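You operate a simulated robot arm through the tools that you are given. There is no shell and no other tool. Be economical: measure what you need, move in short steps, check, and stop when the job is done.

You are at the controls of a simulated two-armed robot. One attempt, no reset.

JOB
Put one of the markers from the top of the press bench on the small base there. Put two of the bottles from the top of the press bench on the shelf of the sample bench. Pick up the scoop from the end table with one hand, pass it to the other hand and put it on the top of the near steel box. Do these in any order. Set down upright: bottle.

Only the result counts: the job must be done as asked and must still hold three seconds after the hand-in. Knocking over, shifting, dropping, spilling or breaking anything else fails it.

ROBOT AND FRAMES
Two 7-joint arms with two-finger grippers on one trunk, on a base that drives. Base frame: it is fixed to the floor where the robot stands at the start and does not move with it; the origin is under the middle of the robot, x ahead of it, y to its left, z up; the surface under the hand at the start is at about z = 0.8. Lengths are in m, angles in degrees, forces in N, time in s.
The left shoulder is at the start at [0.041, 0.17, 1.198], the right one opposite. With the tool pointing down near the work surface each hand reaches from about 0.1 to 0.66 m from the robot's upright axis, wherever it stands, measured 20 degrees to its own side. Places, roughly: bottle [0.75, 1.25, 0.75]; scoop [3.75, -3.25, 1]; shelf of the sample bench [-1.3, 0.4, 0.4]; small base (7x7x3 cm) [0.9, 0.3, 0.8]; top of the near steel box (22x36 cm) [6.08, -0.26, 0.96]. Payload 2.69 kg a hand.
The tool frame of a hand sits at the grasp point between the pads (the TCP): z along the fingers, y along the line on which they close. The tips reach 0.02 m beyond it. Largest opening 0.1 m; the body of the gripper starts 0.063 m behind the TCP.
Orientation is that of the tool frame in the base frame, as a unit quaternion [x, y, z, w]. With the fingers straight down and closing along the base's y, the tool's x points along the base's -x, its y along +y and its z along -z.

CONTROLS
- The arms move only by the tool servo_tool. It takes "left_commands", "right_commands" or both (then of equal length, played together; a hand with none holds still); each is a list of rows, each a list of 3 entries, a list of its own where there are three numbers: the shift along the tool's x, y, z in units of 100 mm (1.0 is 100 mm), then the turn, a rotation vector about the tool's x, y, z in units of 120 degrees (1.0 is 120 degrees), then the opening, from 0 (shut) to 1 (fully open). In form: [[[dx, dy, dz], [ax, ay, az], claw], ...]. A call has 1 to 8 rows; each row is the pose to reach, as a shift and turn from the pose commanded when the call began, along the tool's axes at that moment. A call with a number of a shift or a turn outside -1 to 1 is refused whole. A row lasts 0.2 s, in which the tool goes at most 0.05 m and 8.6 degrees; a call with a longer step from one row to the next is refused whole, and so is a gripper value outside its range. A pose out of reach is approached as far as the arm can. The call stops where the force on the tool passes 40 N (or 10 N more than at its start, if that is more) or the arm is blocked; 0.2 s more then pass. Each finger travels about 0.108 m/s and halts on what it meets, pressing with about 28 N; the grip force reading is that of the motor and also rises with nothing between the fingers. The clock runs only during rows and for 0.2 s after the last one: add rows that repeat a pose to give the fingers time. It gives the time, the measured TCP pose, the force on the tool (base axes), the opening and the grip force at its end, in the units of the frame above (readings bear some noise), with the torque about the TCP (base axes, N m) and any sound that the robot's microphone picked up.
- Cameras (640 x 400 px; columns grow to the right, rows downward): "scene" is now at [0.1836, 0.0067, 1.133]; the picture's right is [0.07, -1.00, -0.00], its down [-0.15, -0.01, -0.99] and it looks along [0.99, 0.06, -0.15] (base axes); focal length 214 px, centre (320, 200). "left" rides on the left gripper at [0.07, 0.019, -0.099] in its tool frame; the picture's right is [-0.26, 0.97, 0.00], its down [-0.75, -0.20, -0.63] and it looks along [-0.61, -0.16, 0.78] (tool axes); focal length 230 px, centre (320, 200). "right" rides on the right gripper at [0.07, -0.019, -0.099] in its tool frame; the picture's right is [0.26, 0.97, 0.00], its down [-0.75, 0.20, -0.63] and it looks along [-0.61, 0.16, 0.78] (tool axes); focal length 230 px, centre (320, 200). There is no depth. A picture from a camera that has moved, and an enlarged one, comes with that camera's place and axes in the base frame and with its lens.
- snapshot(camera): a new picture of that camera. No time passes.
- slide_trunk(by): slides the trunk up (or, below 0, down) by that many m; the arms and the scene camera ride with it, the base frame stays. It gives what a move gives, with no picture.
- base_move(legs): drives the robot by 1 to 6 legs, each [ahead, turn to the left] in m and degrees, along the robot's own axes; the way and the turn of a leg run together, so that a leg with both is an arc; at most 1.5 m and 180 degrees a leg. The arms and the cameras ride along, it lands a little off, and it stops where it bumps. It gives what a move gives.
- turn_head(pan, tilt): turns the head with the scene camera to pan (to the left, within 60 degrees either way) and tilt (down, from -29 to 69), counted from straight ahead of the robot. It gives what a move gives.
- zoom(camera, box): a new picture of the part [left, top, right, bottom] of that camera's present view, enlarged. No time passes.
- close_job(): hands the job in; it is judged then, once.

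Go step by step. Nothing tells you exact positions but the pictures and the camera data: compare them with the known pose of the tool, close in by small moves and look again before you grip or let go. The budget is 165 turns and 138 pictures, counting those below and the enlarged ones. Unless the task says otherwise, let go and move clear before handing in, and close with one line.

The tools are called as a command line: name --argument value ..., lists and objects as JSON in quotes. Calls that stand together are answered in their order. servo_tool: Moves the arms, as the interface text tells. Its arguments: {"type":"object","properties":{"left_commands":{"type":"array","items":{"type":"array"}},"right_commands":{"type":"array","items":{"type":"array"}}},"required":[]} The other tools are called the same way: slide_trunk (by) slides the trunk up or down; base_move (legs) drives the base; turn_head (pan, tilt) turns the head that bears the scene camera; snapshot (camera) takes a picture; zoom (camera, box) takes an enlarged picture of a part of a camera's view; close_job () hands the job in.

At the start:

```text
time: 0.0
left_tcp_pos: [0.4855, 0.3258, 1.1407]
left_orientation: [0.0, 1.0, 0.0, -0.001]
left_contact_force: [-0.5, -0.7, 0.9]
left_torque: [0.01, -0.01, -0.03]
left_width: 0.1001
left_grip_force: 0.1
right_tcp_pos: [0.3465, -0.1144, 1.1534]
right_orientation: [0.0, 1.0, 0.0, -0.001]
right_contact_force: [0.3, -0.9, 0.7]
right_torque: [-0.02, 0.01, 0.03]
right_width: 0.1003
right_grip_force: 0.0
trunk travel left (down, up): [-0.425, 0.265]
robot x, y, heading: [0.0023, -0.0007, -0.1]
head pan, tilt: [3.7, 7.5]
```

scene: 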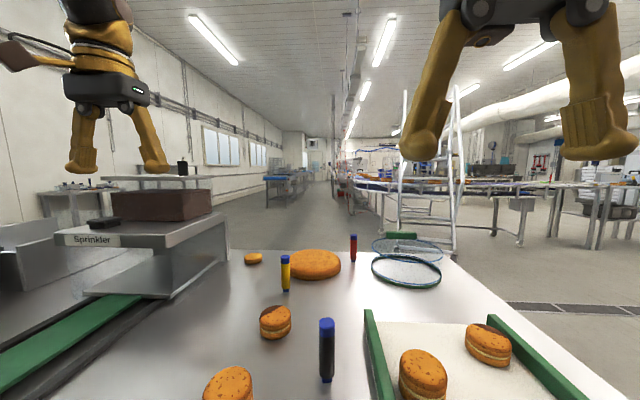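
right: 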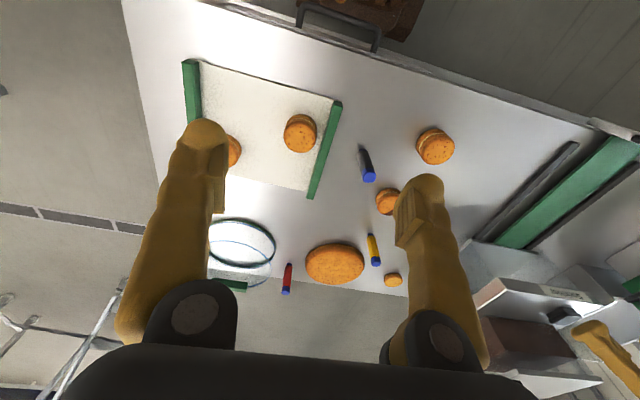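
left: 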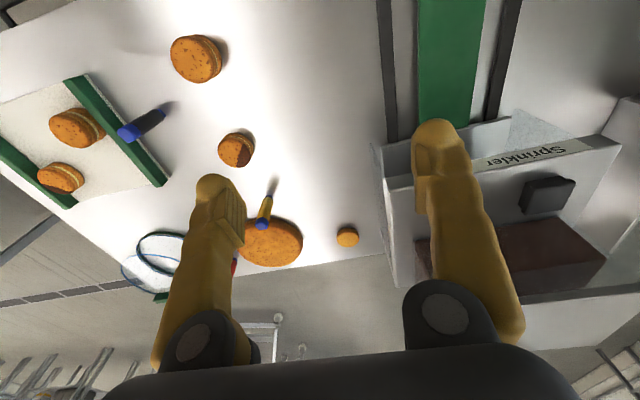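

I see a bench ahead with three markers, some orange round things and a tray. I'll look closer at the small base and pan left to find the bottles.

zoom --camera "scene" --box '[200, 220, 460, 390]'

turn_head --pan 55 --tilt 20

snapshot --camera "scene"

```text
2.35 times, centred on (330, 305) of scene
camera zoom: at [0.1836, 0.0067, 1.133], right [0.07, -1.0, 0.0], down [-0.15, -0.01, -0.99], along [0.99, 0.06, -0.15], focal length 505 px, centre (296, -47)
```

zoom: 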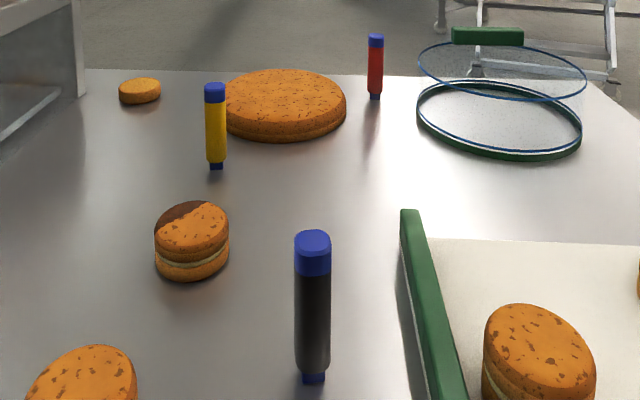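

```text
time: 1.2
left_tcp_pos: [0.4674, 0.3258, 1.1494]
left_orientation: [0.0, 1.0, -0.001, 0.008]
left_contact_force: [-0.7, -0.2, 0.4]
left_torque: [0.02, 0.03, 0.0]
left_width: 0.1
left_grip_force: 0.1
right_tcp_pos: [0.3263, -0.1151, 1.1488]
right_orientation: [0.0, 1.0, -0.001, -0.013]
right_contact_force: [0.3, -1.0, 0.6]
right_torque: [0.0, 0.0, -0.03]
right_width: 0.0998
right_grip_force: 0.1
trunk travel left (down, up): [-0.425, 0.265]
robot x, y, heading: [-0.0008, -0.0011, 0.4]
head pan, tilt: [55.0, 20.0]
```

```text
133 pictures are left
camera scene: at [0.1442, 0.0768, 1.1133], right [0.82, -0.57, -0.01], down [-0.21, -0.28, -0.94], along [0.53, 0.77, -0.35], focal length 214 px, centre (320, 200)
```

scene: 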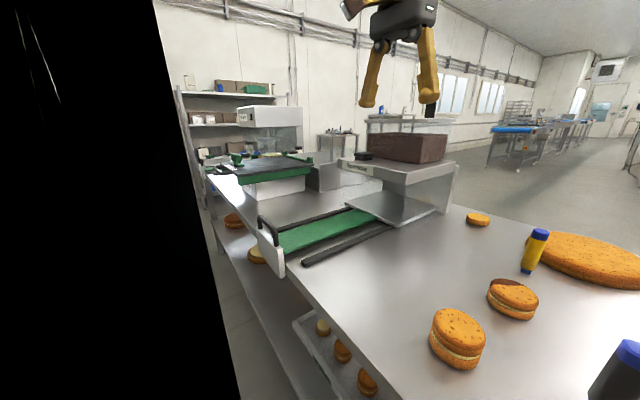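

The bottles should be near pixel (290,180), around the machine with the green frame. I'll zoom there.

zoom --camera "scene" --box '[180, 80, 340, 280]'

zoom --camera "scene" --box '[320, 90, 520, 250]'

```text
2.00 times, centred on (260, 180) of scene
camera zoom: at [0.1442, 0.0768, 1.1133], right [0.82, -0.57, -0.01], down [-0.21, -0.28, -0.94], along [0.53, 0.77, -0.35], focal length 429 px, centre (440, 240)
```

zoom: 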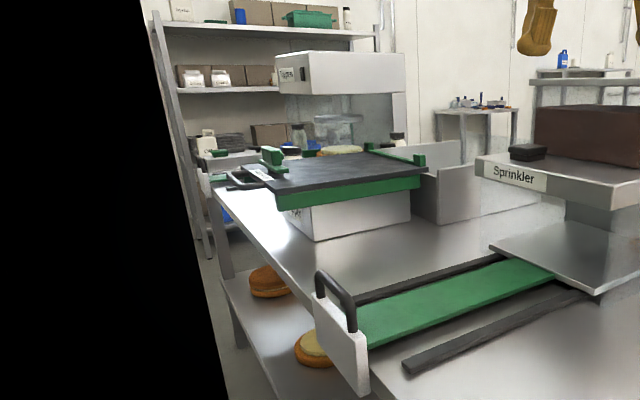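

```text
2.50 times, centred on (420, 170) of scene
camera zoom: at [0.1442, 0.0768, 1.1133], right [0.82, -0.57, -0.01], down [-0.21, -0.28, -0.94], along [0.53, 0.77, -0.35], focal length 536 px, centre (70, 275)
```

zoom: 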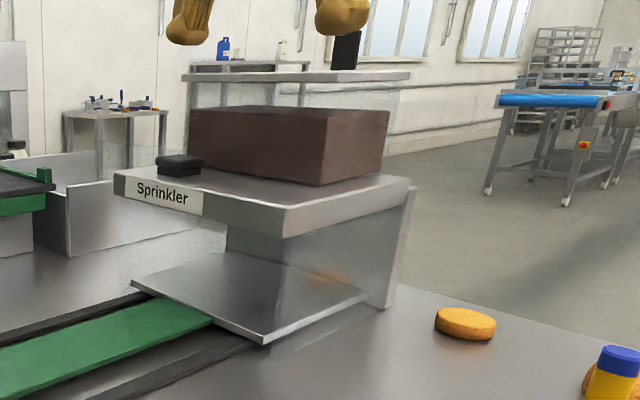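

The bottles may be behind the press. I plan to work from the far side of the bench, so I'll check the free path on the right.

turn_head --pan -50 --tilt 20

snapshot --camera "scene"

```text
time: 3.0
left_tcp_pos: [0.4682, 0.3255, 1.1481]
left_orientation: [0.0, 1.0, -0.001, 0.007]
left_contact_force: [0.1, -0.7, 0.2]
left_torque: [-0.05, 0.01, -0.05]
left_width: 0.1
left_grip_force: 0.1
right_tcp_pos: [0.326, -0.115, 1.1478]
right_orientation: [0.0, 1.0, -0.001, -0.012]
right_contact_force: [-0.3, -0.6, 0.3]
right_torque: [0.0, -0.04, 0.01]
right_width: 0.1
right_grip_force: 0.2
trunk travel left (down, up): [-0.425, 0.265]
robot x, y, heading: [0.0001, -0.0021, -0.1]
head pan, tilt: [-50.0, 20.0]
```

```text
130 pictures are left
camera scene: at [0.1508, -0.0707, 1.1132], right [-0.77, -0.64, 0.01], down [-0.24, 0.26, -0.94], along [0.6, -0.72, -0.35], focal length 214 px, centre (320, 200)
```

scene: 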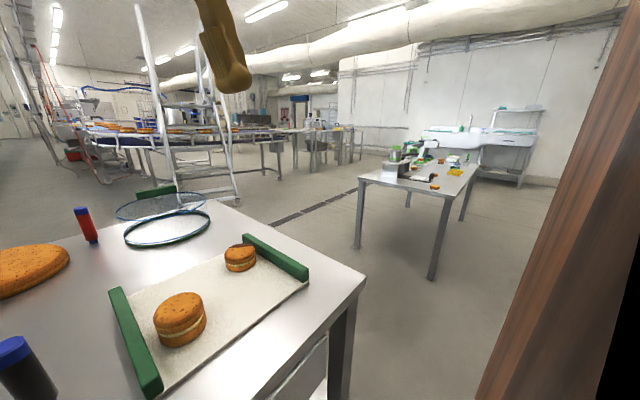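

A brown panel stands to the right; I'll tilt down to see where its foot is, and take a look to the left-back too.

turn_head --pan -60 --tilt 50

snapshot --camera "scene"

```text
time: 4.0
left_tcp_pos: [0.4679, 0.3257, 1.1493]
left_orientation: [0.0, 1.0, -0.001, 0.007]
left_contact_force: [0.3, -0.2, 0.9]
left_torque: [0.02, -0.01, -0.01]
left_width: 0.1
left_grip_force: 0.0
right_tcp_pos: [0.3265, -0.1147, 1.1483]
right_orientation: [0.001, 1.0, -0.001, -0.013]
right_contact_force: [0.1, 0.3, 0.2]
right_torque: [0.01, -0.01, 0.0]
right_width: 0.0999
right_grip_force: 0.1
trunk travel left (down, up): [-0.425, 0.265]
robot x, y, heading: [0.0005, 0.0019, -0.1]
head pan, tilt: [-60.0, 50.0]
```

```text
129 pictures are left
camera scene: at [0.1287, -0.0661, 1.068], right [-0.87, -0.5, 0.01], down [-0.39, 0.66, -0.64], along [0.31, -0.56, -0.77], focal length 214 px, centre (320, 200)
```

scene: 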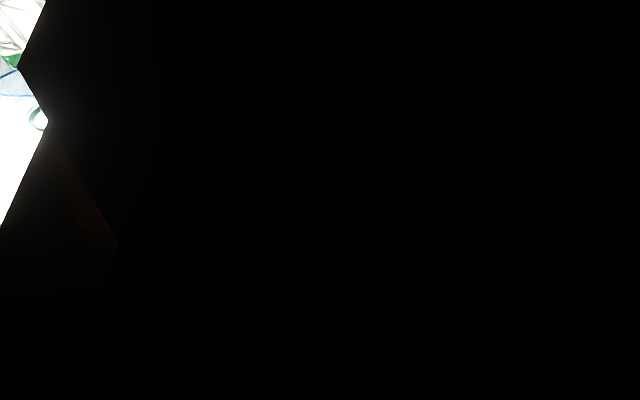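

The brown panel is my own arm, so the way on the right is free. I'll drive around the right end of the bench to its far side.

turn_head --pan 0 --tilt 20

base_move --legs '[[0, -90], [1.0, 0], [0, 90], [1.0, 0]]'

snapshot --camera "scene"

```text
time: 5.3
left_tcp_pos: [0.4674, 0.3262, 1.1486]
left_orientation: [0.0, 1.0, -0.001, 0.007]
left_contact_force: [-0.2, -0.1, 0.2]
left_torque: [-0.01, 0.03, 0.01]
left_width: 0.0997
left_grip_force: 0.1
right_tcp_pos: [0.3271, -0.1153, 1.1479]
right_orientation: [0.0, 1.0, 0.0, -0.013]
right_contact_force: [-0.5, 0.3, 0.3]
right_torque: [-0.01, 0.03, -0.04]
right_width: 0.1
right_grip_force: 0.0
trunk travel left (down, up): [-0.425, 0.265]
robot x, y, heading: [0.0008, -0.001, 0.1]
head pan, tilt: [0.0, 20.0]
```

```text
time: 19.2
left_tcp_pos: [0.4989, -0.6819, 1.162]
left_orientation: [0.003, 1.0, 0.0, 0.02]
left_contact_force: [1.4, -0.5, 0.3]
left_torque: [0.03, 0.08, 0.0]
left_width: 0.1001
left_grip_force: 0.1
right_tcp_pos: [0.3532, -1.1233, 1.1454]
right_orientation: [0.001, 1.0, -0.002, -0.021]
right_contact_force: [0.6, -0.6, -0.4]
right_torque: [0.03, 0.09, 0.02]
right_width: 0.0998
right_grip_force: 0.1
trunk travel left (down, up): [-0.425, 0.265]
robot x, y, heading: [0.0561, -1.0071, 1.8]
head pan, tilt: [0.0, 20.0]
stopped in leg 4: the robot was blocked; the commanded pose is now the measured one
```

```text
128 pictures are left
camera scene: at [0.2449, -1.0049, 1.112], right [0.03, -1.0, 0.0], down [-0.36, -0.01, -0.93], along [0.93, 0.03, -0.36], focal length 214 px, centre (320, 200)
```

scene: 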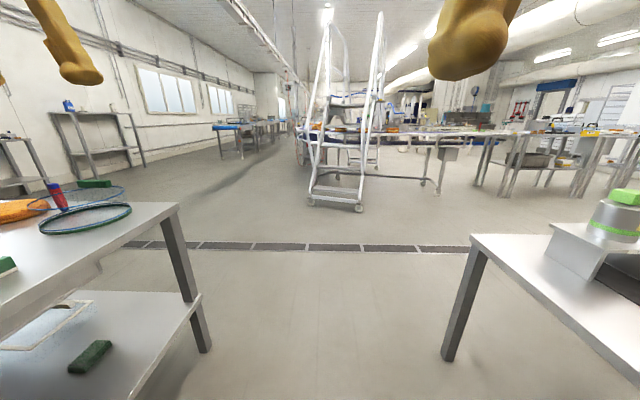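

I was blocked at x≈0.06 in the gap between the bench and the table on the right. I'll look at both sides to see what touches.

turn_head --pan -45 --tilt 35

snapshot --camera "scene"

turn_head --pan 45 --tilt 35

snapshot --camera "scene"

```text
time: 20.4
left_tcp_pos: [0.4936, -0.6802, 1.1627]
left_orientation: [0.002, 1.0, -0.001, 0.023]
left_contact_force: [-0.3, 0.1, -0.4]
left_torque: [0.01, 0.0, 0.0]
left_width: 0.0999
left_grip_force: 0.1
right_tcp_pos: [0.3476, -1.1198, 1.1462]
right_orientation: [0.0, 1.0, -0.002, -0.02]
right_contact_force: [0.1, -0.3, 0.2]
right_torque: [-0.03, 0.0, 0.01]
right_width: 0.0999
right_grip_force: 0.2
trunk travel left (down, up): [-0.425, 0.265]
robot x, y, heading: [0.0547, -1.0089, 2.0]
head pan, tilt: [-45.0, 35.0]
```

```text
127 pictures are left
camera scene: at [0.2119, -1.0661, 1.0894], right [-0.68, -0.73, 0.01], down [-0.43, 0.39, -0.81], along [0.59, -0.56, -0.58], focal length 214 px, centre (320, 200)
```

scene: 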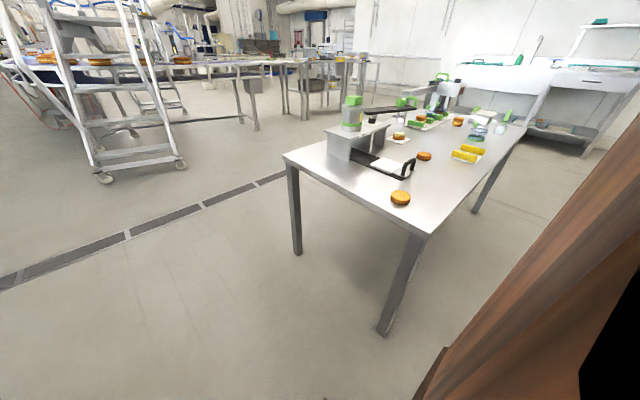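

```text
time: 22.0
left_tcp_pos: [0.4939, -0.6803, 1.1625]
left_orientation: [0.002, 1.0, 0.0, 0.023]
left_contact_force: [-0.4, 0.1, 0.0]
left_torque: [-0.02, -0.01, 0.01]
left_width: 0.1
left_grip_force: 0.0
right_tcp_pos: [0.349, -1.1213, 1.1455]
right_orientation: [0.0, 1.0, -0.002, -0.019]
right_contact_force: [-0.2, -0.1, 0.2]
right_torque: [-0.03, -0.03, -0.06]
right_width: 0.1003
right_grip_force: 0.0
trunk travel left (down, up): [-0.425, 0.265]
robot x, y, heading: [0.0575, -1.0064, 1.9]
head pan, tilt: [45.0, 35.0]
```

```text
126 pictures are left
camera scene: at [0.2083, -0.9419, 1.0893], right [0.73, -0.69, -0.01], down [-0.41, -0.42, -0.81], along [0.55, 0.6, -0.58], focal length 214 px, centre (320, 200)
```

scene: 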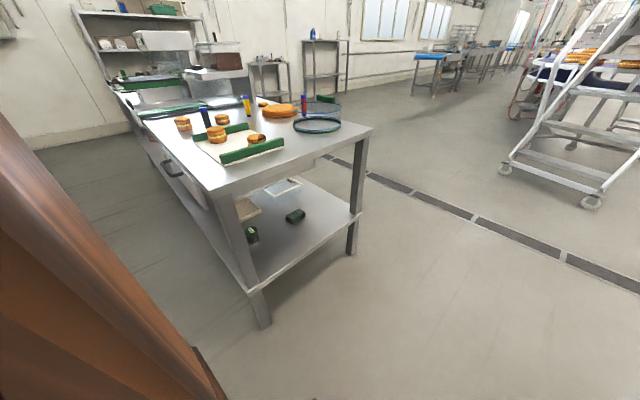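

Both my elbows stick out and one probably met the table corner. I'll back up a bit, and stretch the arms forward to draw the elbows in.

base_move --legs '[[-0.3, 0]]'

servo_tool --right_commands '[[[-0.5, 0, 0], [0, 0, 0], 0.5], [[-1, 0, 0], [0, 0, 0], 0.5]]' --left_commands '[[[-0.4, 0, 0], [0, 0, 0], 0.5], [[-0.8, 0, 0], [0, 0, 0], 0.5]]'

servo_tool --right_commands '[[[-0.5, 0, 0], [0, 0, 0], 0.5], [[-1, 0, 0], [0, 0, 0], 0.5]]' --left_commands '[[[-0.3, 0, 0], [0, 0, 0], 0.5], [[-0.6, 0, 0], [0, 0, 0], 0.5]]'

servo_tool --right_commands '[[[-0.5, 0, 0], [0, 0, 0], 0.5], [[-0.8, 0, 0], [0, 0, 0], 0.5]]'

snapshot --camera "scene"

```text
time: 24.0
left_tcp_pos: [0.2025, -0.6884, 1.1622]
left_orientation: [0.002, 1.0, -0.001, 0.024]
left_contact_force: [-1.4, 0.4, 0.0]
left_torque: [0.01, -0.02, 0.01]
left_width: 0.1
left_grip_force: 0.1
right_tcp_pos: [0.057, -1.1301, 1.1458]
right_orientation: [0.0, 1.0, -0.003, -0.02]
right_contact_force: [-0.7, 0.8, 0.3]
right_torque: [0.05, 0.0, 0.01]
right_width: 0.0998
right_grip_force: 0.0
trunk travel left (down, up): [-0.425, 0.265]
robot x, y, heading: [-0.2367, -1.0199, 2.2]
head pan, tilt: [45.0, 35.0]
```

```text
time: 24.6
left_tcp_pos: [0.2677, -0.6902, 1.1722]
left_orientation: [0.002, 1.0, -0.001, 0.03]
left_contact_force: [0.3, -0.2, 0.7]
left_torque: [0.02, 0.0, 0.02]
left_width: 0.05
left_grip_force: 0.0
right_tcp_pos: [0.1425, -1.1289, 1.1494]
right_orientation: [0.0, 1.0, -0.004, -0.011]
right_contact_force: [-0.7, -0.5, 0.4]
right_torque: [0.02, 0.03, 0.01]
right_width: 0.0502
right_grip_force: 0.0
trunk travel left (down, up): [-0.425, 0.265]
robot x, y, heading: [-0.2298, -1.0197, 2.0]
head pan, tilt: [45.0, 35.0]
```

```text
time: 25.2
left_tcp_pos: [0.327, -0.6902, 1.1779]
left_orientation: [0.002, 1.0, -0.001, 0.031]
left_contact_force: [0.0, -0.8, 0.1]
left_torque: [0.04, -0.06, -0.01]
left_width: 0.0501
left_grip_force: 0.0
right_tcp_pos: [0.2395, -1.1332, 1.1485]
right_orientation: [-0.001, 1.0, -0.002, -0.012]
right_contact_force: [-0.5, 0.1, 0.2]
right_torque: [0.02, -0.05, -0.01]
right_width: 0.05
right_grip_force: 0.1
trunk travel left (down, up): [-0.425, 0.265]
robot x, y, heading: [-0.2374, -1.0201, 1.9]
head pan, tilt: [45.0, 35.0]
```

```text
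time: 25.8
left_tcp_pos: [0.3258, -0.6911, 1.1774]
left_orientation: [0.002, 1.0, -0.001, 0.031]
left_contact_force: [-1.0, 0.3, 0.5]
left_torque: [0.01, -0.05, -0.01]
left_width: 0.0501
left_grip_force: 0.0
right_tcp_pos: [0.3171, -1.1309, 1.1447]
right_orientation: [0.0, 1.0, -0.003, -0.01]
right_contact_force: [-0.3, -0.2, 1.2]
right_torque: [0.01, -0.04, 0.0]
right_width: 0.0502
right_grip_force: 0.0
trunk travel left (down, up): [-0.425, 0.265]
robot x, y, heading: [-0.2329, -1.0203, 1.9]
head pan, tilt: [45.0, 35.0]
```

```text
125 pictures are left
camera scene: at [-0.0841, -0.9513, 1.0896], right [0.73, -0.68, -0.01], down [-0.4, -0.42, -0.81], along [0.55, 0.6, -0.58], focal length 214 px, centre (320, 200)
```

scene: 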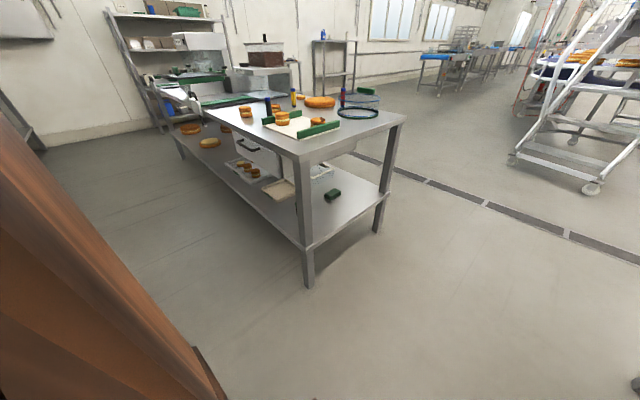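

The brown part didn't move with the arms, so it is body-fixed. I'll try the gap again, centred between the tables.

base_move --legs '[[0.0, 14], [0.28, 0], [0, -16], [1.0, 0]]'

```text
time: 27.8
left_tcp_pos: [0.2873, -0.5477, 1.19]
left_orientation: [-0.12, 0.992, 0.004, 0.041]
left_contact_force: [1.5, 0.1, -0.5]
left_torque: [-0.04, 0.09, 0.03]
left_width: 0.0501
left_grip_force: 0.1
right_tcp_pos: [0.384, -0.9781, 1.1555]
right_orientation: [-0.122, 0.992, -0.003, 0.0]
right_contact_force: [0.3, -0.4, -1.7]
right_torque: [0.01, 0.06, -0.01]
right_width: 0.0501
right_grip_force: 0.0
trunk travel left (down, up): [-0.425, 0.265]
robot x, y, heading: [-0.1553, -0.9975, 16.6]
head pan, tilt: [45.0, 35.0]
stopped in leg 2: the robot was blocked; the commanded pose is now the measured one
```

Blocked again, earlier this time. I'll look straight down in front and to the sides.

turn_head --pan 0 --tilt 60

snapshot --camera "scene"

snapshot --camera "left"

snapshot --camera "right"

```text
time: 28.9
left_tcp_pos: [0.2762, -0.5515, 1.1954]
left_orientation: [-0.121, 0.992, 0.005, 0.044]
left_contact_force: [0.6, 0.2, -0.5]
left_torque: [-0.01, -0.01, 0.04]
left_width: 0.05
left_grip_force: 0.0
right_tcp_pos: [0.3765, -0.9784, 1.16]
right_orientation: [-0.124, 0.992, -0.002, 0.003]
right_contact_force: [-0.3, -0.3, 0.6]
right_torque: [-0.01, -0.02, 0.01]
right_width: 0.0501
right_grip_force: 0.0
trunk travel left (down, up): [-0.425, 0.265]
robot x, y, heading: [-0.1535, -0.9967, 16.7]
head pan, tilt: [0.0, 60.0]
```

```text
124 pictures are left
camera scene: at [-0.0065, -0.9522, 1.055], right [0.29, -0.96, 0.0], down [-0.84, -0.25, -0.49], along [0.46, 0.14, -0.87], focal length 214 px, centre (320, 200)
```

scene: 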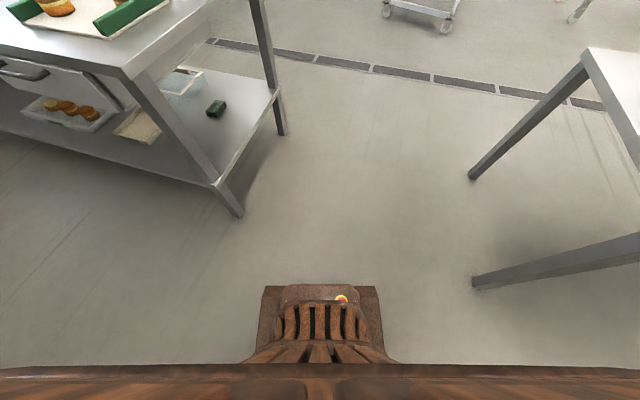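

```text
123 pictures are left
camera left: at [0.1974, -0.5513, 1.2874], right [0.02, 1.0, 0.02], down [0.72, -0.03, 0.69], along [0.69, 0.0, -0.72], focal length 230 px, centre (320, 200)
```

left: 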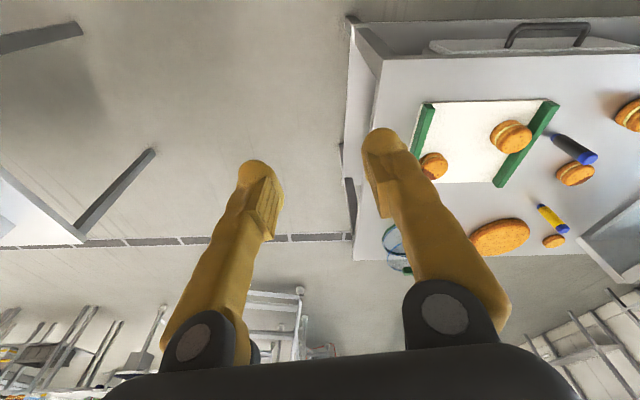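

```text
122 pictures are left
camera right: at [0.3115, -1.0146, 1.2591], right [-0.49, 0.87, -0.01], down [0.67, 0.38, 0.63], along [0.56, 0.3, -0.77], focal length 230 px, centre (320, 200)
```

right: 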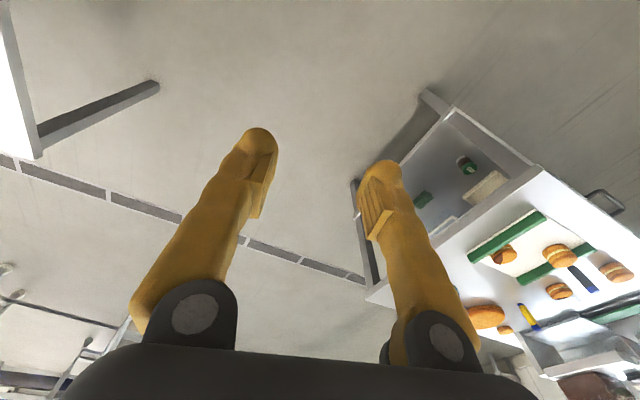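

The floor ahead is clear, so something of mine that I can't see touches the furniture. I'll turn the right hand around so its camera looks back at the robot.

servo_tool --right_commands '[[[0, 0, 0], [0, 0, 0.07], 0.5], [[0, 0, 0], [0, 0, 0.14], 0.5], [[0, 0, 0], [0, 0, 0.21], 0.5], [[0, 0, 0], [0, 0, 0.28], 0.5], [[0, 0, 0], [0, 0, 0.35], 0.5], [[0, 0, 0], [0, 0, 0.42], 0.5], [[0, 0, 0], [0, 0, 0.49], 0.5], [[0, 0, 0], [0, 0, 0.56], 0.5]]'

servo_tool --right_commands '[[[0, 0, 0], [0, 0, 0.07], 0.5], [[0, 0, 0], [0, 0, 0.14], 0.5], [[0, 0, 0], [0, 0, 0.21], 0.5], [[0, 0, 0], [0, 0, 0.28], 0.5], [[0, 0, 0], [0, 0, 0.35], 0.5], [[0, 0, 0], [0, 0, 0.42], 0.5], [[0, 0, 0], [0, 0, 0.49], 0.5], [[0, 0, 0], [0, 0, 0.56], 0.5]]'

snapshot --camera "right"

```text
time: 30.8
left_tcp_pos: [0.2775, -0.5509, 1.1945]
left_orientation: [-0.121, 0.992, 0.006, 0.045]
left_contact_force: [-0.3, 0.6, -0.1]
left_torque: [-0.02, 0.01, 0.0]
left_width: 0.0501
left_grip_force: 0.1
right_tcp_pos: [0.377, -0.9788, 1.1595]
right_orientation: [0.447, 0.895, 0.0, 0.004]
right_contact_force: [0.9, 0.1, -0.4]
right_torque: [-0.01, 0.01, -0.01]
right_width: 0.0502
right_grip_force: 0.1
trunk travel left (down, up): [-0.425, 0.265]
robot x, y, heading: [-0.1554, -0.9971, 16.9]
head pan, tilt: [0.0, 60.0]
```

```text
time: 32.5
left_tcp_pos: [0.2773, -0.5503, 1.1943]
left_orientation: [-0.12, 0.992, 0.005, 0.045]
left_contact_force: [-0.2, -0.1, -0.2]
left_torque: [0.02, -0.01, -0.02]
left_width: 0.0499
left_grip_force: 0.0
right_tcp_pos: [0.3798, -0.9852, 1.1711]
right_orientation: [0.872, 0.489, 0.015, -0.01]
right_contact_force: [-0.2, -0.1, -0.2]
right_torque: [0.01, -0.01, 0.02]
right_width: 0.05
right_grip_force: 0.0
trunk travel left (down, up): [-0.425, 0.265]
robot x, y, heading: [-0.1559, -0.9968, 16.6]
head pan, tilt: [0.0, 60.0]
```

```text
121 pictures are left
camera right: at [0.3991, -0.9192, 1.2726], right [0.96, -0.28, 0.01], down [-0.23, -0.76, 0.6], along [-0.17, -0.58, -0.8], focal length 230 px, centre (320, 200)
```

right: 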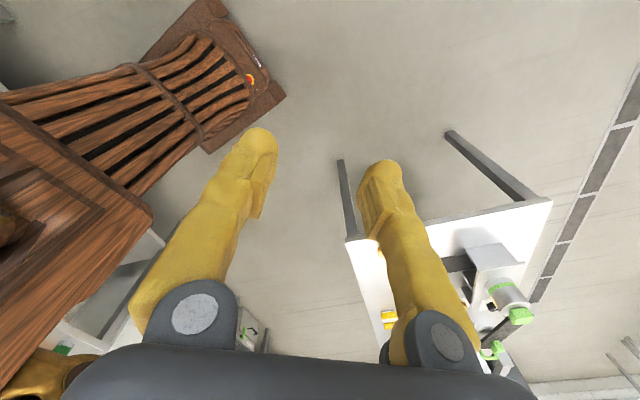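

There is furniture close on my right side, behind the torso. Zoom on it.

zoom --camera "right" --box '[0, 180, 200, 400]'

turn_head --pan -60 --tilt 10

snapshot --camera "scene"

```text
1.82 times, centred on (100, 290) of right
camera zoom: at [0.3991, -0.9192, 1.2726], right [0.96, -0.28, 0.01], down [-0.23, -0.76, 0.6], along [-0.17, -0.58, -0.8], focal length 418 px, centre (720, 36)
```

zoom: 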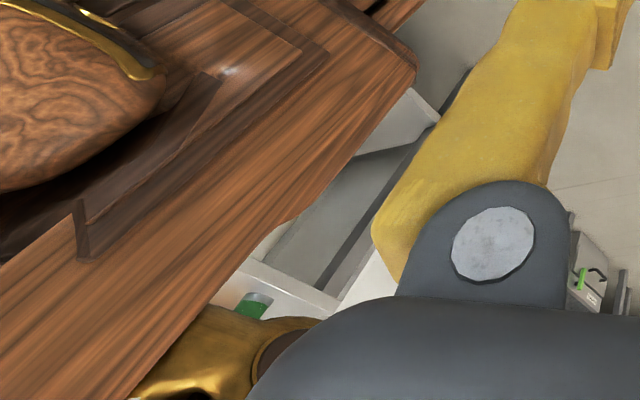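

```text
time: 33.9
left_tcp_pos: [0.2775, -0.5512, 1.196]
left_orientation: [-0.121, 0.992, 0.005, 0.044]
left_contact_force: [-0.2, 0.8, -0.4]
left_torque: [-0.01, -0.03, 0.0]
left_width: 0.05
left_grip_force: 0.1
right_tcp_pos: [0.3809, -0.9876, 1.1673]
right_orientation: [0.872, 0.489, 0.009, -0.01]
right_contact_force: [0.1, 0.7, 0.3]
right_torque: [0.04, -0.01, 0.03]
right_width: 0.0503
right_grip_force: 0.0
trunk travel left (down, up): [-0.425, 0.265]
robot x, y, heading: [-0.1547, -0.9994, 16.7]
head pan, tilt: [-60.0, 10.0]
```

```text
119 pictures are left
camera scene: at [-0.0013, -1.0347, 1.1296], right [-0.68, -0.73, 0.01], down [-0.14, 0.11, -0.98], along [0.71, -0.68, -0.18], focal length 214 px, centre (320, 200)
```

scene: 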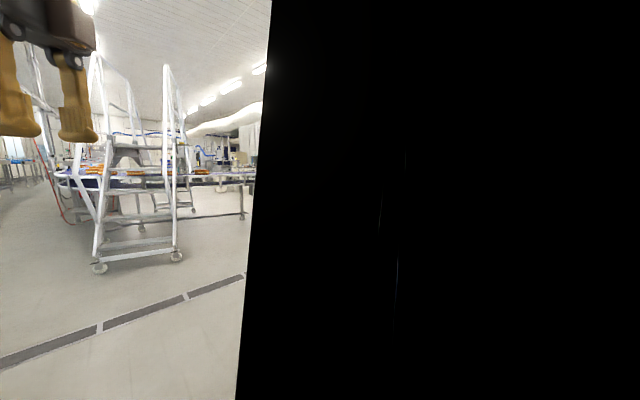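

I'll turn the robot to the right in place to look at what is there.

base_move --legs '[[0, -110]]'

turn_head --pan -30 --tilt 35

snapshot --camera "scene"

snapshot --camera "right"

```text
time: 39.0
left_tcp_pos: [0.1027, -1.5634, 1.1954]
left_orientation: [0.751, 0.658, -0.033, 0.029]
left_contact_force: [0.0, 0.1, -0.8]
left_torque: [0.02, 0.03, 0.02]
left_width: 0.0499
left_grip_force: 0.1
right_tcp_pos: [-0.3392, -1.4999, 1.1627]
right_orientation: [0.897, -0.442, 0.006, 0.001]
right_contact_force: [0.2, 0.0, -0.2]
right_torque: [0.02, 0.01, -0.03]
right_width: 0.0502
right_grip_force: 0.0
trunk travel left (down, up): [-0.425, 0.265]
robot x, y, heading: [-0.1421, -0.999, -94.8]
head pan, tilt: [-60.0, 10.0]
```

```text
time: 40.0
left_tcp_pos: [0.1039, -1.5458, 1.2028]
left_orientation: [0.751, 0.658, -0.039, 0.034]
left_contact_force: [0.1, -0.6, 0.5]
left_torque: [-0.01, -0.01, -0.01]
left_width: 0.05
left_grip_force: 0.0
right_tcp_pos: [-0.3394, -1.4837, 1.1708]
right_orientation: [0.897, -0.442, 0.011, 0.007]
right_contact_force: [-0.6, -0.1, 0.3]
right_torque: [0.01, 0.01, -0.02]
right_width: 0.0501
right_grip_force: 0.0
trunk travel left (down, up): [-0.425, 0.265]
robot x, y, heading: [-0.1433, -0.9936, -94.5]
head pan, tilt: [-30.0, 35.0]
```

```text
118 pictures are left
camera scene: at [-0.1984, -1.1594, 1.0889], right [-0.82, 0.57, 0.01], down [0.33, 0.49, -0.81], along [-0.47, -0.66, -0.59], focal length 214 px, centre (320, 200)
```

scene: 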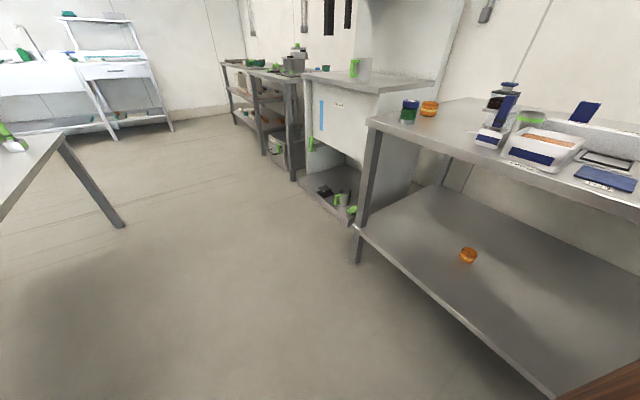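

```text
117 pictures are left
camera right: at [-0.2836, -1.5255, 1.2717], right [-0.61, -0.79, 0.01], down [-0.62, 0.49, 0.61], along [-0.49, 0.37, -0.79], focal length 230 px, centre (320, 200)
```

right: 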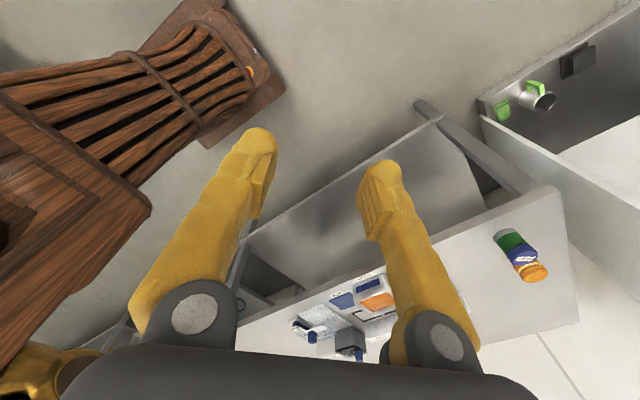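

The sample bench is to the left behind (front edge x≈-0.85). Nothing visible explains the block, so I'll face +x again and try the gap with a shorter drive.

base_move --legs '[[0, 94.5], [0.4, 0]]'

turn_head --pan 0 --tilt 45

snapshot --camera "scene"

snapshot --camera "right"

```text
time: 45.4
left_tcp_pos: [0.4291, -0.692, 1.2183]
left_orientation: [0.01, 0.998, 0.002, 0.066]
left_contact_force: [-1.1, -0.1, -0.2]
left_torque: [0.03, -0.09, 0.01]
left_width: 0.0498
left_grip_force: 0.1
right_tcp_pos: [0.4162, -1.135, 1.1837]
right_orientation: [0.927, 0.374, 0.026, 0.002]
right_contact_force: [-0.7, -1.4, 0.0]
right_torque: [0.0, -0.11, 0.01]
right_width: 0.0499
right_grip_force: 0.0
trunk travel left (down, up): [-0.425, 0.265]
robot x, y, heading: [-0.0588, -1.0034, 4.2]
head pan, tilt: [-30.0, 35.0]
stopped in leg 2: the robot was blocked; the commanded pose is now the measured one
```

```text
time: 46.4
left_tcp_pos: [0.4251, -0.6909, 1.2196]
left_orientation: [0.011, 0.998, 0.001, 0.068]
left_contact_force: [-0.1, -0.7, -0.2]
left_torque: [-0.01, -0.01, 0.02]
left_width: 0.0498
left_grip_force: 0.0
right_tcp_pos: [0.4134, -1.1379, 1.1848]
right_orientation: [0.927, 0.373, 0.027, 0.002]
right_contact_force: [0.5, 0.3, 1.1]
right_torque: [-0.01, 0.03, 0.03]
right_width: 0.0499
right_grip_force: 0.0
trunk travel left (down, up): [-0.425, 0.265]
robot x, y, heading: [-0.0556, -1.0059, 4.3]
head pan, tilt: [0.0, 45.0]
```

```text
116 pictures are left
camera scene: at [0.1122, -0.99, 1.0743], right [0.07, -1.0, 0.0], down [-0.72, -0.05, -0.7], along [0.69, 0.05, -0.72], focal length 214 px, centre (320, 200)
```

scene: 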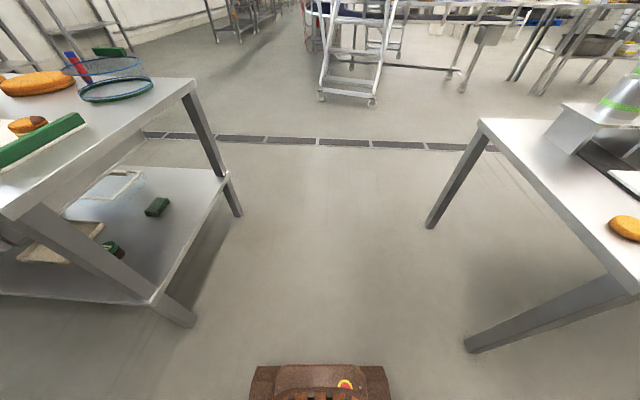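

```text
115 pictures are left
camera right: at [0.4443, -1.0766, 1.2872], right [0.85, -0.52, 0.04], down [-0.43, -0.68, 0.6], along [-0.28, -0.53, -0.8], focal length 230 px, centre (320, 200)
```

right: 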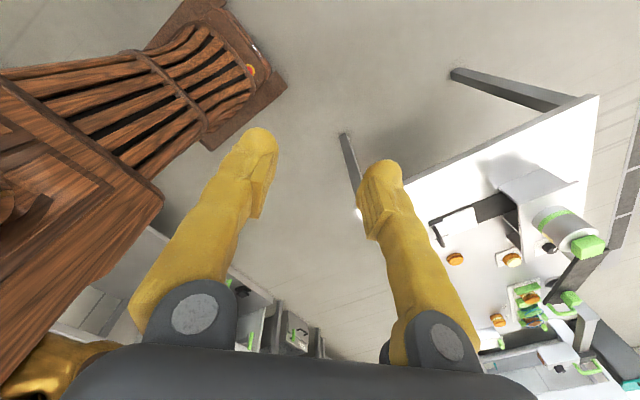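

Each time it stops after only a little forward travel, at different places. I'll test whether it can simply continue.

base_move --legs '[[0.3, 0]]'

base_move --legs '[[0.3, 0]]'

```text
time: 48.4
left_tcp_pos: [0.7335, -0.6699, 1.2193]
left_orientation: [0.012, 0.998, 0.001, 0.066]
left_contact_force: [0.1, -0.7, 0.0]
left_torque: [0.01, -0.01, 0.0]
left_width: 0.0498
left_grip_force: 0.1
right_tcp_pos: [0.7204, -1.1159, 1.1851]
right_orientation: [0.928, 0.373, 0.028, 0.003]
right_contact_force: [0.1, -0.5, -0.2]
right_torque: [0.03, 0.0, -0.03]
right_width: 0.0501
right_grip_force: 0.0
trunk travel left (down, up): [-0.425, 0.265]
robot x, y, heading: [0.2478, -0.9802, 4.4]
head pan, tilt: [0.0, 45.0]
```

```text
time: 50.5
left_tcp_pos: [1.0199, -0.6452, 1.224]
left_orientation: [0.009, 0.997, 0.001, 0.071]
left_contact_force: [1.2, 0.3, -1.0]
left_torque: [-0.02, 0.07, 0.0]
left_width: 0.0501
left_grip_force: 0.0
right_tcp_pos: [1.0087, -1.0894, 1.1908]
right_orientation: [0.926, 0.376, 0.032, 0.002]
right_contact_force: [0.6, -0.2, -0.9]
right_torque: [0.0, 0.09, -0.01]
right_width: 0.0501
right_grip_force: 0.1
trunk travel left (down, up): [-0.425, 0.265]
robot x, y, heading: [0.548, -0.9573, 4.4]
head pan, tilt: [0.0, 45.0]
```

The block was spurious; the way is free. I continue to the far side and turn the right hand back meanwhile.

base_move --legs '[[1.1, 0]]'

base_move --legs '[[0, 86]]'

turn_head --pan 40 --tilt 25

snapshot --camera "scene"

servo_tool --right_commands '[[[0, 0, 0], [0, 0, -0.07], 1], [[0, 0, 0], [0, 0, -0.14], 1], [[0, 0, 0], [0, 0, -0.21], 1], [[0, 0, 0], [0, 0, -0.28], 1], [[0, 0, 0], [0, 0, -0.35], 1], [[0, 0, 0], [0, 0, -0.42], 1], [[0, 0, 0], [0, 0, -0.49], 1], [[0, 0, 0], [0, 0, -0.56], 1]]'

servo_tool --right_commands '[[[0, 0, 0], [0, 0, -0.07], 1], [[0, 0, 0], [0, 0, -0.14], 1], [[0, 0, 0], [0, 0, -0.21], 1], [[0, 0, 0], [0, 0, -0.28], 1], [[0, 0, 0], [0, 0, -0.35], 1], [[0, 0, 0], [0, 0, -0.42], 1], [[0, 0, 0], [0, 0, -0.49], 1], [[0, 0, 0], [0, 0, -0.56], 1]]'

```text
time: 56.1
left_tcp_pos: [2.104, -0.5906, 1.2333]
left_orientation: [0.024, 0.996, 0.001, 0.081]
left_contact_force: [-0.6, 0.8, -0.3]
left_torque: [-0.02, 0.03, -0.02]
left_width: 0.05
left_grip_force: 0.0
right_tcp_pos: [2.0793, -1.0354, 1.1996]
right_orientation: [0.931, 0.362, 0.044, 0.004]
right_contact_force: [-0.6, -0.6, 0.1]
right_torque: [0.0, 0.02, -0.02]
right_width: 0.05
right_grip_force: 0.1
trunk travel left (down, up): [-0.425, 0.265]
robot x, y, heading: [1.6454, -0.8862, 2.5]
head pan, tilt: [0.0, 45.0]
```

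```text
time: 60.4
left_tcp_pos: [1.3647, -0.4439, 1.2412]
left_orientation: [-0.676, 0.731, 0.063, 0.063]
left_contact_force: [-0.6, 0.3, -0.4]
left_torque: [-0.02, 0.01, 0.0]
left_width: 0.0499
left_grip_force: 0.2
right_tcp_pos: [1.8087, -0.4761, 1.1936]
right_orientation: [0.417, 0.908, 0.023, -0.023]
right_contact_force: [0.4, 0.5, 0.3]
right_torque: [0.0, 0.04, 0.03]
right_width: 0.0499
right_grip_force: 0.0
trunk travel left (down, up): [-0.425, 0.265]
robot x, y, heading: [1.6497, -0.8909, 91.0]
head pan, tilt: [0.0, 45.0]
```

```text
time: 61.5
left_tcp_pos: [1.365, -0.4596, 1.2217]
left_orientation: [-0.678, 0.732, 0.046, 0.048]
left_contact_force: [-1.2, -0.6, 0.1]
left_torque: [0.03, 0.03, 0.01]
left_width: 0.0499
left_grip_force: 0.0
right_tcp_pos: [1.8106, -0.4949, 1.1725]
right_orientation: [0.418, 0.909, -0.002, -0.011]
right_contact_force: [0.7, 0.3, -0.4]
right_torque: [0.0, 0.02, -0.01]
right_width: 0.0499
right_grip_force: 0.1
trunk travel left (down, up): [-0.425, 0.265]
robot x, y, heading: [1.6554, -0.8863, 90.8]
head pan, tilt: [40.0, 25.0]
```

```text
114 pictures are left
camera scene: at [1.5952, -0.7285, 1.1049], right [0.75, 0.66, -0.01], down [0.28, -0.33, -0.9], along [-0.59, 0.68, -0.43], focal length 214 px, centre (320, 200)
```

scene: 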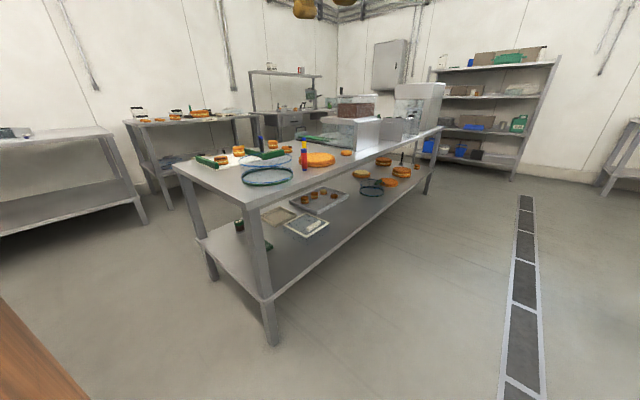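

```text
time: 63.2
left_tcp_pos: [1.3644, -0.4596, 1.2229]
left_orientation: [-0.678, 0.732, 0.045, 0.048]
left_contact_force: [-0.2, -0.6, 0.2]
left_torque: [-0.01, -0.01, -0.01]
left_width: 0.0498
left_grip_force: 0.1
right_tcp_pos: [1.8106, -0.4839, 1.1844]
right_orientation: [-0.156, 0.987, 0.024, -0.007]
right_contact_force: [-0.6, 0.3, -0.1]
right_torque: [0.0, 0.02, 0.02]
right_width: 0.0998
right_grip_force: 0.2
right hand out of reach, approached as far as the arm can: row 1, 2, 3, 4, 5, 6, 7, 8
trunk travel left (down, up): [-0.425, 0.265]
robot x, y, heading: [1.6548, -0.8893, 90.9]
head pan, tilt: [40.0, 25.0]
```

```text
time: 65.0
left_tcp_pos: [1.3639, -0.4596, 1.2227]
left_orientation: [-0.678, 0.732, 0.045, 0.047]
left_contact_force: [0.4, 0.0, -0.2]
left_torque: [0.0, -0.03, 0.0]
left_width: 0.0498
left_grip_force: 0.0
right_tcp_pos: [1.8113, -0.4813, 1.1855]
right_orientation: [-0.677, 0.736, 0.024, 0.007]
right_contact_force: [0.0, 0.6, 0.0]
right_torque: [0.0, -0.03, -0.01]
right_width: 0.0999
right_grip_force: 0.0
trunk travel left (down, up): [-0.425, 0.265]
robot x, y, heading: [1.6564, -0.8862, 91.1]
head pan, tilt: [40.0, 25.0]
```

I see the whole bench from its end. I drive along its far side and turn to face it.

base_move --legs '[[1.1, 0]]'

base_move --legs '[[0, 89]]'

turn_head --pan 0 --tilt 35

snapshot --camera "scene"

turn_head --pan -50 --tilt 25

snapshot --camera "scene"

```text
time: 70.7
left_tcp_pos: [1.293, 0.6202, 1.2218]
left_orientation: [-0.697, 0.714, 0.047, 0.046]
left_contact_force: [0.0, -0.2, 1.4]
left_torque: [-0.02, -0.02, 0.01]
left_width: 0.0501
left_grip_force: 0.0
right_tcp_pos: [1.7398, 0.6213, 1.1832]
right_orientation: [-0.695, 0.718, 0.024, 0.007]
right_contact_force: [1.4, 0.4, 0.6]
right_torque: [0.04, -0.02, 0.03]
right_width: 0.0999
right_grip_force: 0.0
trunk travel left (down, up): [-0.425, 0.265]
robot x, y, heading: [1.6044, 0.2086, 93.9]
head pan, tilt: [40.0, 25.0]
```

```text
time: 71.5
left_tcp_pos: [1.2932, 0.5582, 1.1836]
left_orientation: [-0.706, 0.708, 0.002, 0.008]
left_contact_force: [0.2, 0.1, -0.1]
left_torque: [0.01, 0.06, -0.02]
left_width: 0.0502
left_grip_force: 0.1
right_tcp_pos: [1.7431, 0.5699, 1.1397]
right_orientation: [-0.7, 0.712, -0.032, -0.045]
right_contact_force: [0.8, -0.1, -0.6]
right_torque: [0.02, 0.07, 0.0]
right_width: 0.1001
right_grip_force: 0.0
trunk travel left (down, up): [-0.425, 0.265]
robot x, y, heading: [1.6051, 0.2099, 95.2]
head pan, tilt: [40.0, 25.0]
stopped in leg 1: the robot was blocked; the commanded pose is now the measured one
```

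```text
time: 72.6
left_tcp_pos: [1.2903, 0.5583, 1.183]
left_orientation: [-0.706, 0.708, 0.001, 0.009]
left_contact_force: [-0.9, -0.4, 0.0]
left_torque: [0.02, -0.01, 0.0]
left_width: 0.0501
left_grip_force: 0.1
right_tcp_pos: [1.7386, 0.5723, 1.1406]
right_orientation: [-0.7, 0.712, -0.032, -0.043]
right_contact_force: [0.6, 0.1, 0.7]
right_torque: [0.01, -0.03, 0.01]
right_width: 0.0999
right_grip_force: 0.0
trunk travel left (down, up): [-0.425, 0.265]
robot x, y, heading: [1.6057, 0.2106, 95.0]
head pan, tilt: [0.0, 35.0]
```

```text
113 pictures are left
camera scene: at [1.5915, 0.3847, 1.0888], right [1.0, 0.09, 0.0], down [0.05, -0.59, -0.81], along [-0.07, 0.81, -0.59], focal length 214 px, centre (320, 200)
```

scene: 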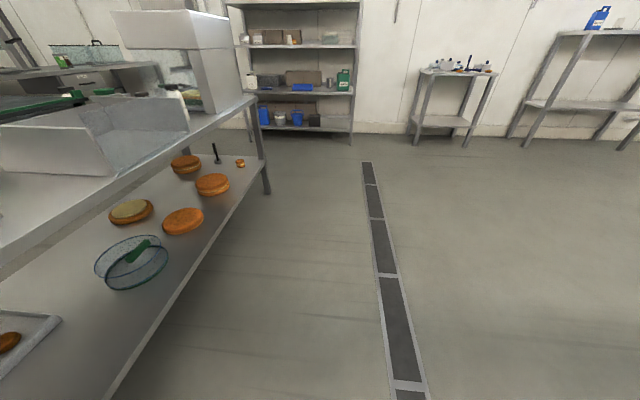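

```text
time: 73.8
left_tcp_pos: [1.2905, 0.5585, 1.1833]
left_orientation: [-0.706, 0.708, 0.002, 0.009]
left_contact_force: [0.2, -0.1, 0.3]
left_torque: [0.0, -0.02, 0.01]
left_width: 0.05
left_grip_force: 0.1
right_tcp_pos: [1.7393, 0.5722, 1.1404]
right_orientation: [-0.7, 0.712, -0.032, -0.043]
right_contact_force: [0.0, 0.7, -0.6]
right_torque: [0.03, 0.02, -0.02]
right_width: 0.1
right_grip_force: 0.0
trunk travel left (down, up): [-0.425, 0.265]
robot x, y, heading: [1.6076, 0.209, 94.6]
head pan, tilt: [-50.0, 25.0]
```

```text
112 pictures are left
camera scene: at [1.6646, 0.3624, 1.1051], right [0.71, -0.71, 0.01], down [-0.3, -0.31, -0.9], along [0.64, 0.63, -0.43], focal length 214 px, centre (320, 200)
```

scene: 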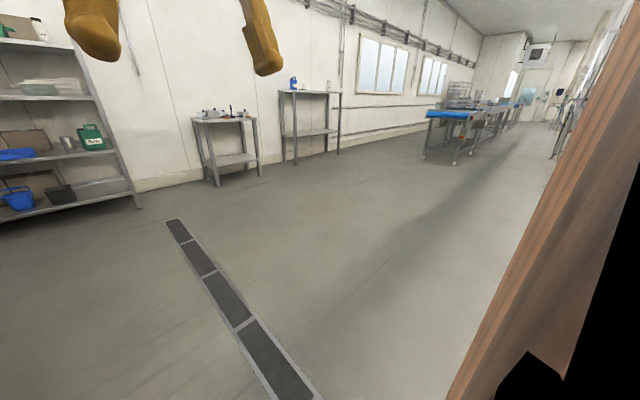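

Blocked spuriously again; I retry the turn.

base_move --legs '[[0, 85]]'

turn_head --pan 0 --tilt 30

snapshot --camera "scene"

turn_head --pan -50 --tilt 15

snapshot --camera "scene"

```text
time: 74.7
left_tcp_pos: [1.2868, 0.5112, 1.1732]
left_orientation: [0.714, -0.7, 0.016, 0.008]
left_contact_force: [-0.2, 0.1, 0.3]
left_torque: [-0.02, 0.0, 0.01]
left_width: 0.0497
left_grip_force: 0.1
right_tcp_pos: [1.7386, 0.5381, 1.1169]
right_orientation: [0.705, -0.702, 0.067, 0.071]
right_contact_force: [0.7, -0.2, 0.2]
right_torque: [0.04, 0.02, 0.0]
right_width: 0.1001
right_grip_force: 0.0
trunk travel left (down, up): [-0.425, 0.265]
robot x, y, heading: [1.6061, 0.2065, 96.2]
head pan, tilt: [-50.0, 25.0]
stopped in leg 1: the robot was blocked; the commanded pose is now the measured one
```

```text
time: 75.8
left_tcp_pos: [1.2851, 0.5131, 1.173]
left_orientation: [0.715, -0.699, 0.015, 0.007]
left_contact_force: [-0.9, -0.1, -0.9]
left_torque: [-0.01, 0.02, 0.01]
left_width: 0.0502
left_grip_force: 0.1
right_tcp_pos: [1.7373, 0.5427, 1.1194]
right_orientation: [0.706, -0.702, 0.067, 0.069]
right_contact_force: [0.3, 0.3, -0.3]
right_torque: [0.01, 0.0, -0.02]
right_width: 0.0999
right_grip_force: 0.1
trunk travel left (down, up): [-0.425, 0.265]
robot x, y, heading: [1.6063, 0.207, 96.1]
head pan, tilt: [0.0, 30.0]
```

```text
111 pictures are left
camera scene: at [1.5881, 0.3868, 1.0966], right [0.99, 0.11, 0.0], down [0.06, -0.51, -0.86], along [-0.09, 0.85, -0.51], focal length 214 px, centre (320, 200)
```

scene: 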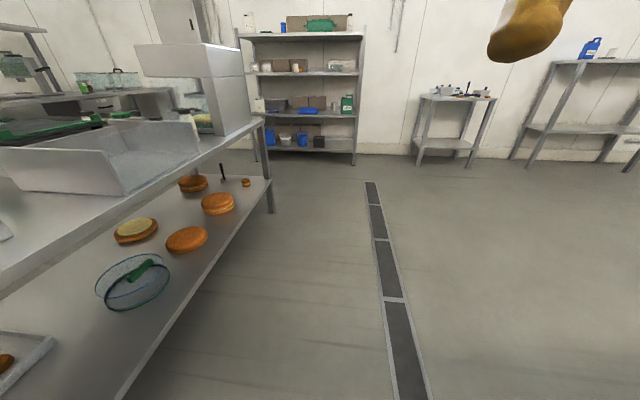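

```text
time: 77.0
left_tcp_pos: [1.2854, 0.5136, 1.172]
left_orientation: [0.715, -0.699, 0.014, 0.007]
left_contact_force: [-0.1, -0.2, 0.5]
left_torque: [-0.02, -0.03, 0.03]
left_width: 0.0498
left_grip_force: 0.1
right_tcp_pos: [1.7372, 0.5429, 1.1185]
right_orientation: [0.706, -0.702, 0.068, 0.069]
right_contact_force: [-0.1, 0.2, -0.4]
right_torque: [0.02, 0.02, 0.01]
right_width: 0.1
right_grip_force: 0.1
trunk travel left (down, up): [-0.425, 0.265]
robot x, y, heading: [1.6067, 0.2112, 96.1]
head pan, tilt: [-50.0, 15.0]
```

```text
110 pictures are left
camera scene: at [1.6623, 0.3647, 1.1213], right [0.72, -0.69, 0.01], down [-0.18, -0.2, -0.96], along [0.67, 0.69, -0.27], focal length 214 px, centre (320, 200)
```

scene: 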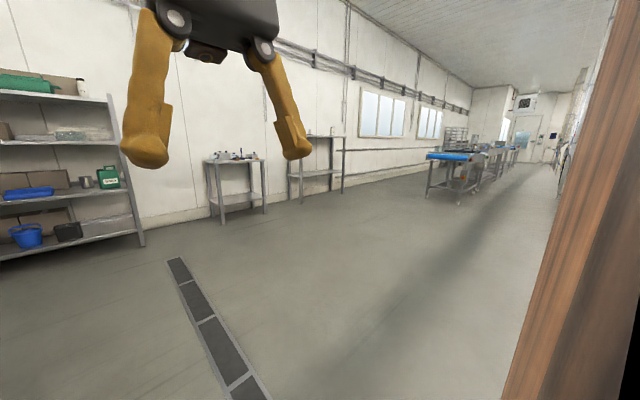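

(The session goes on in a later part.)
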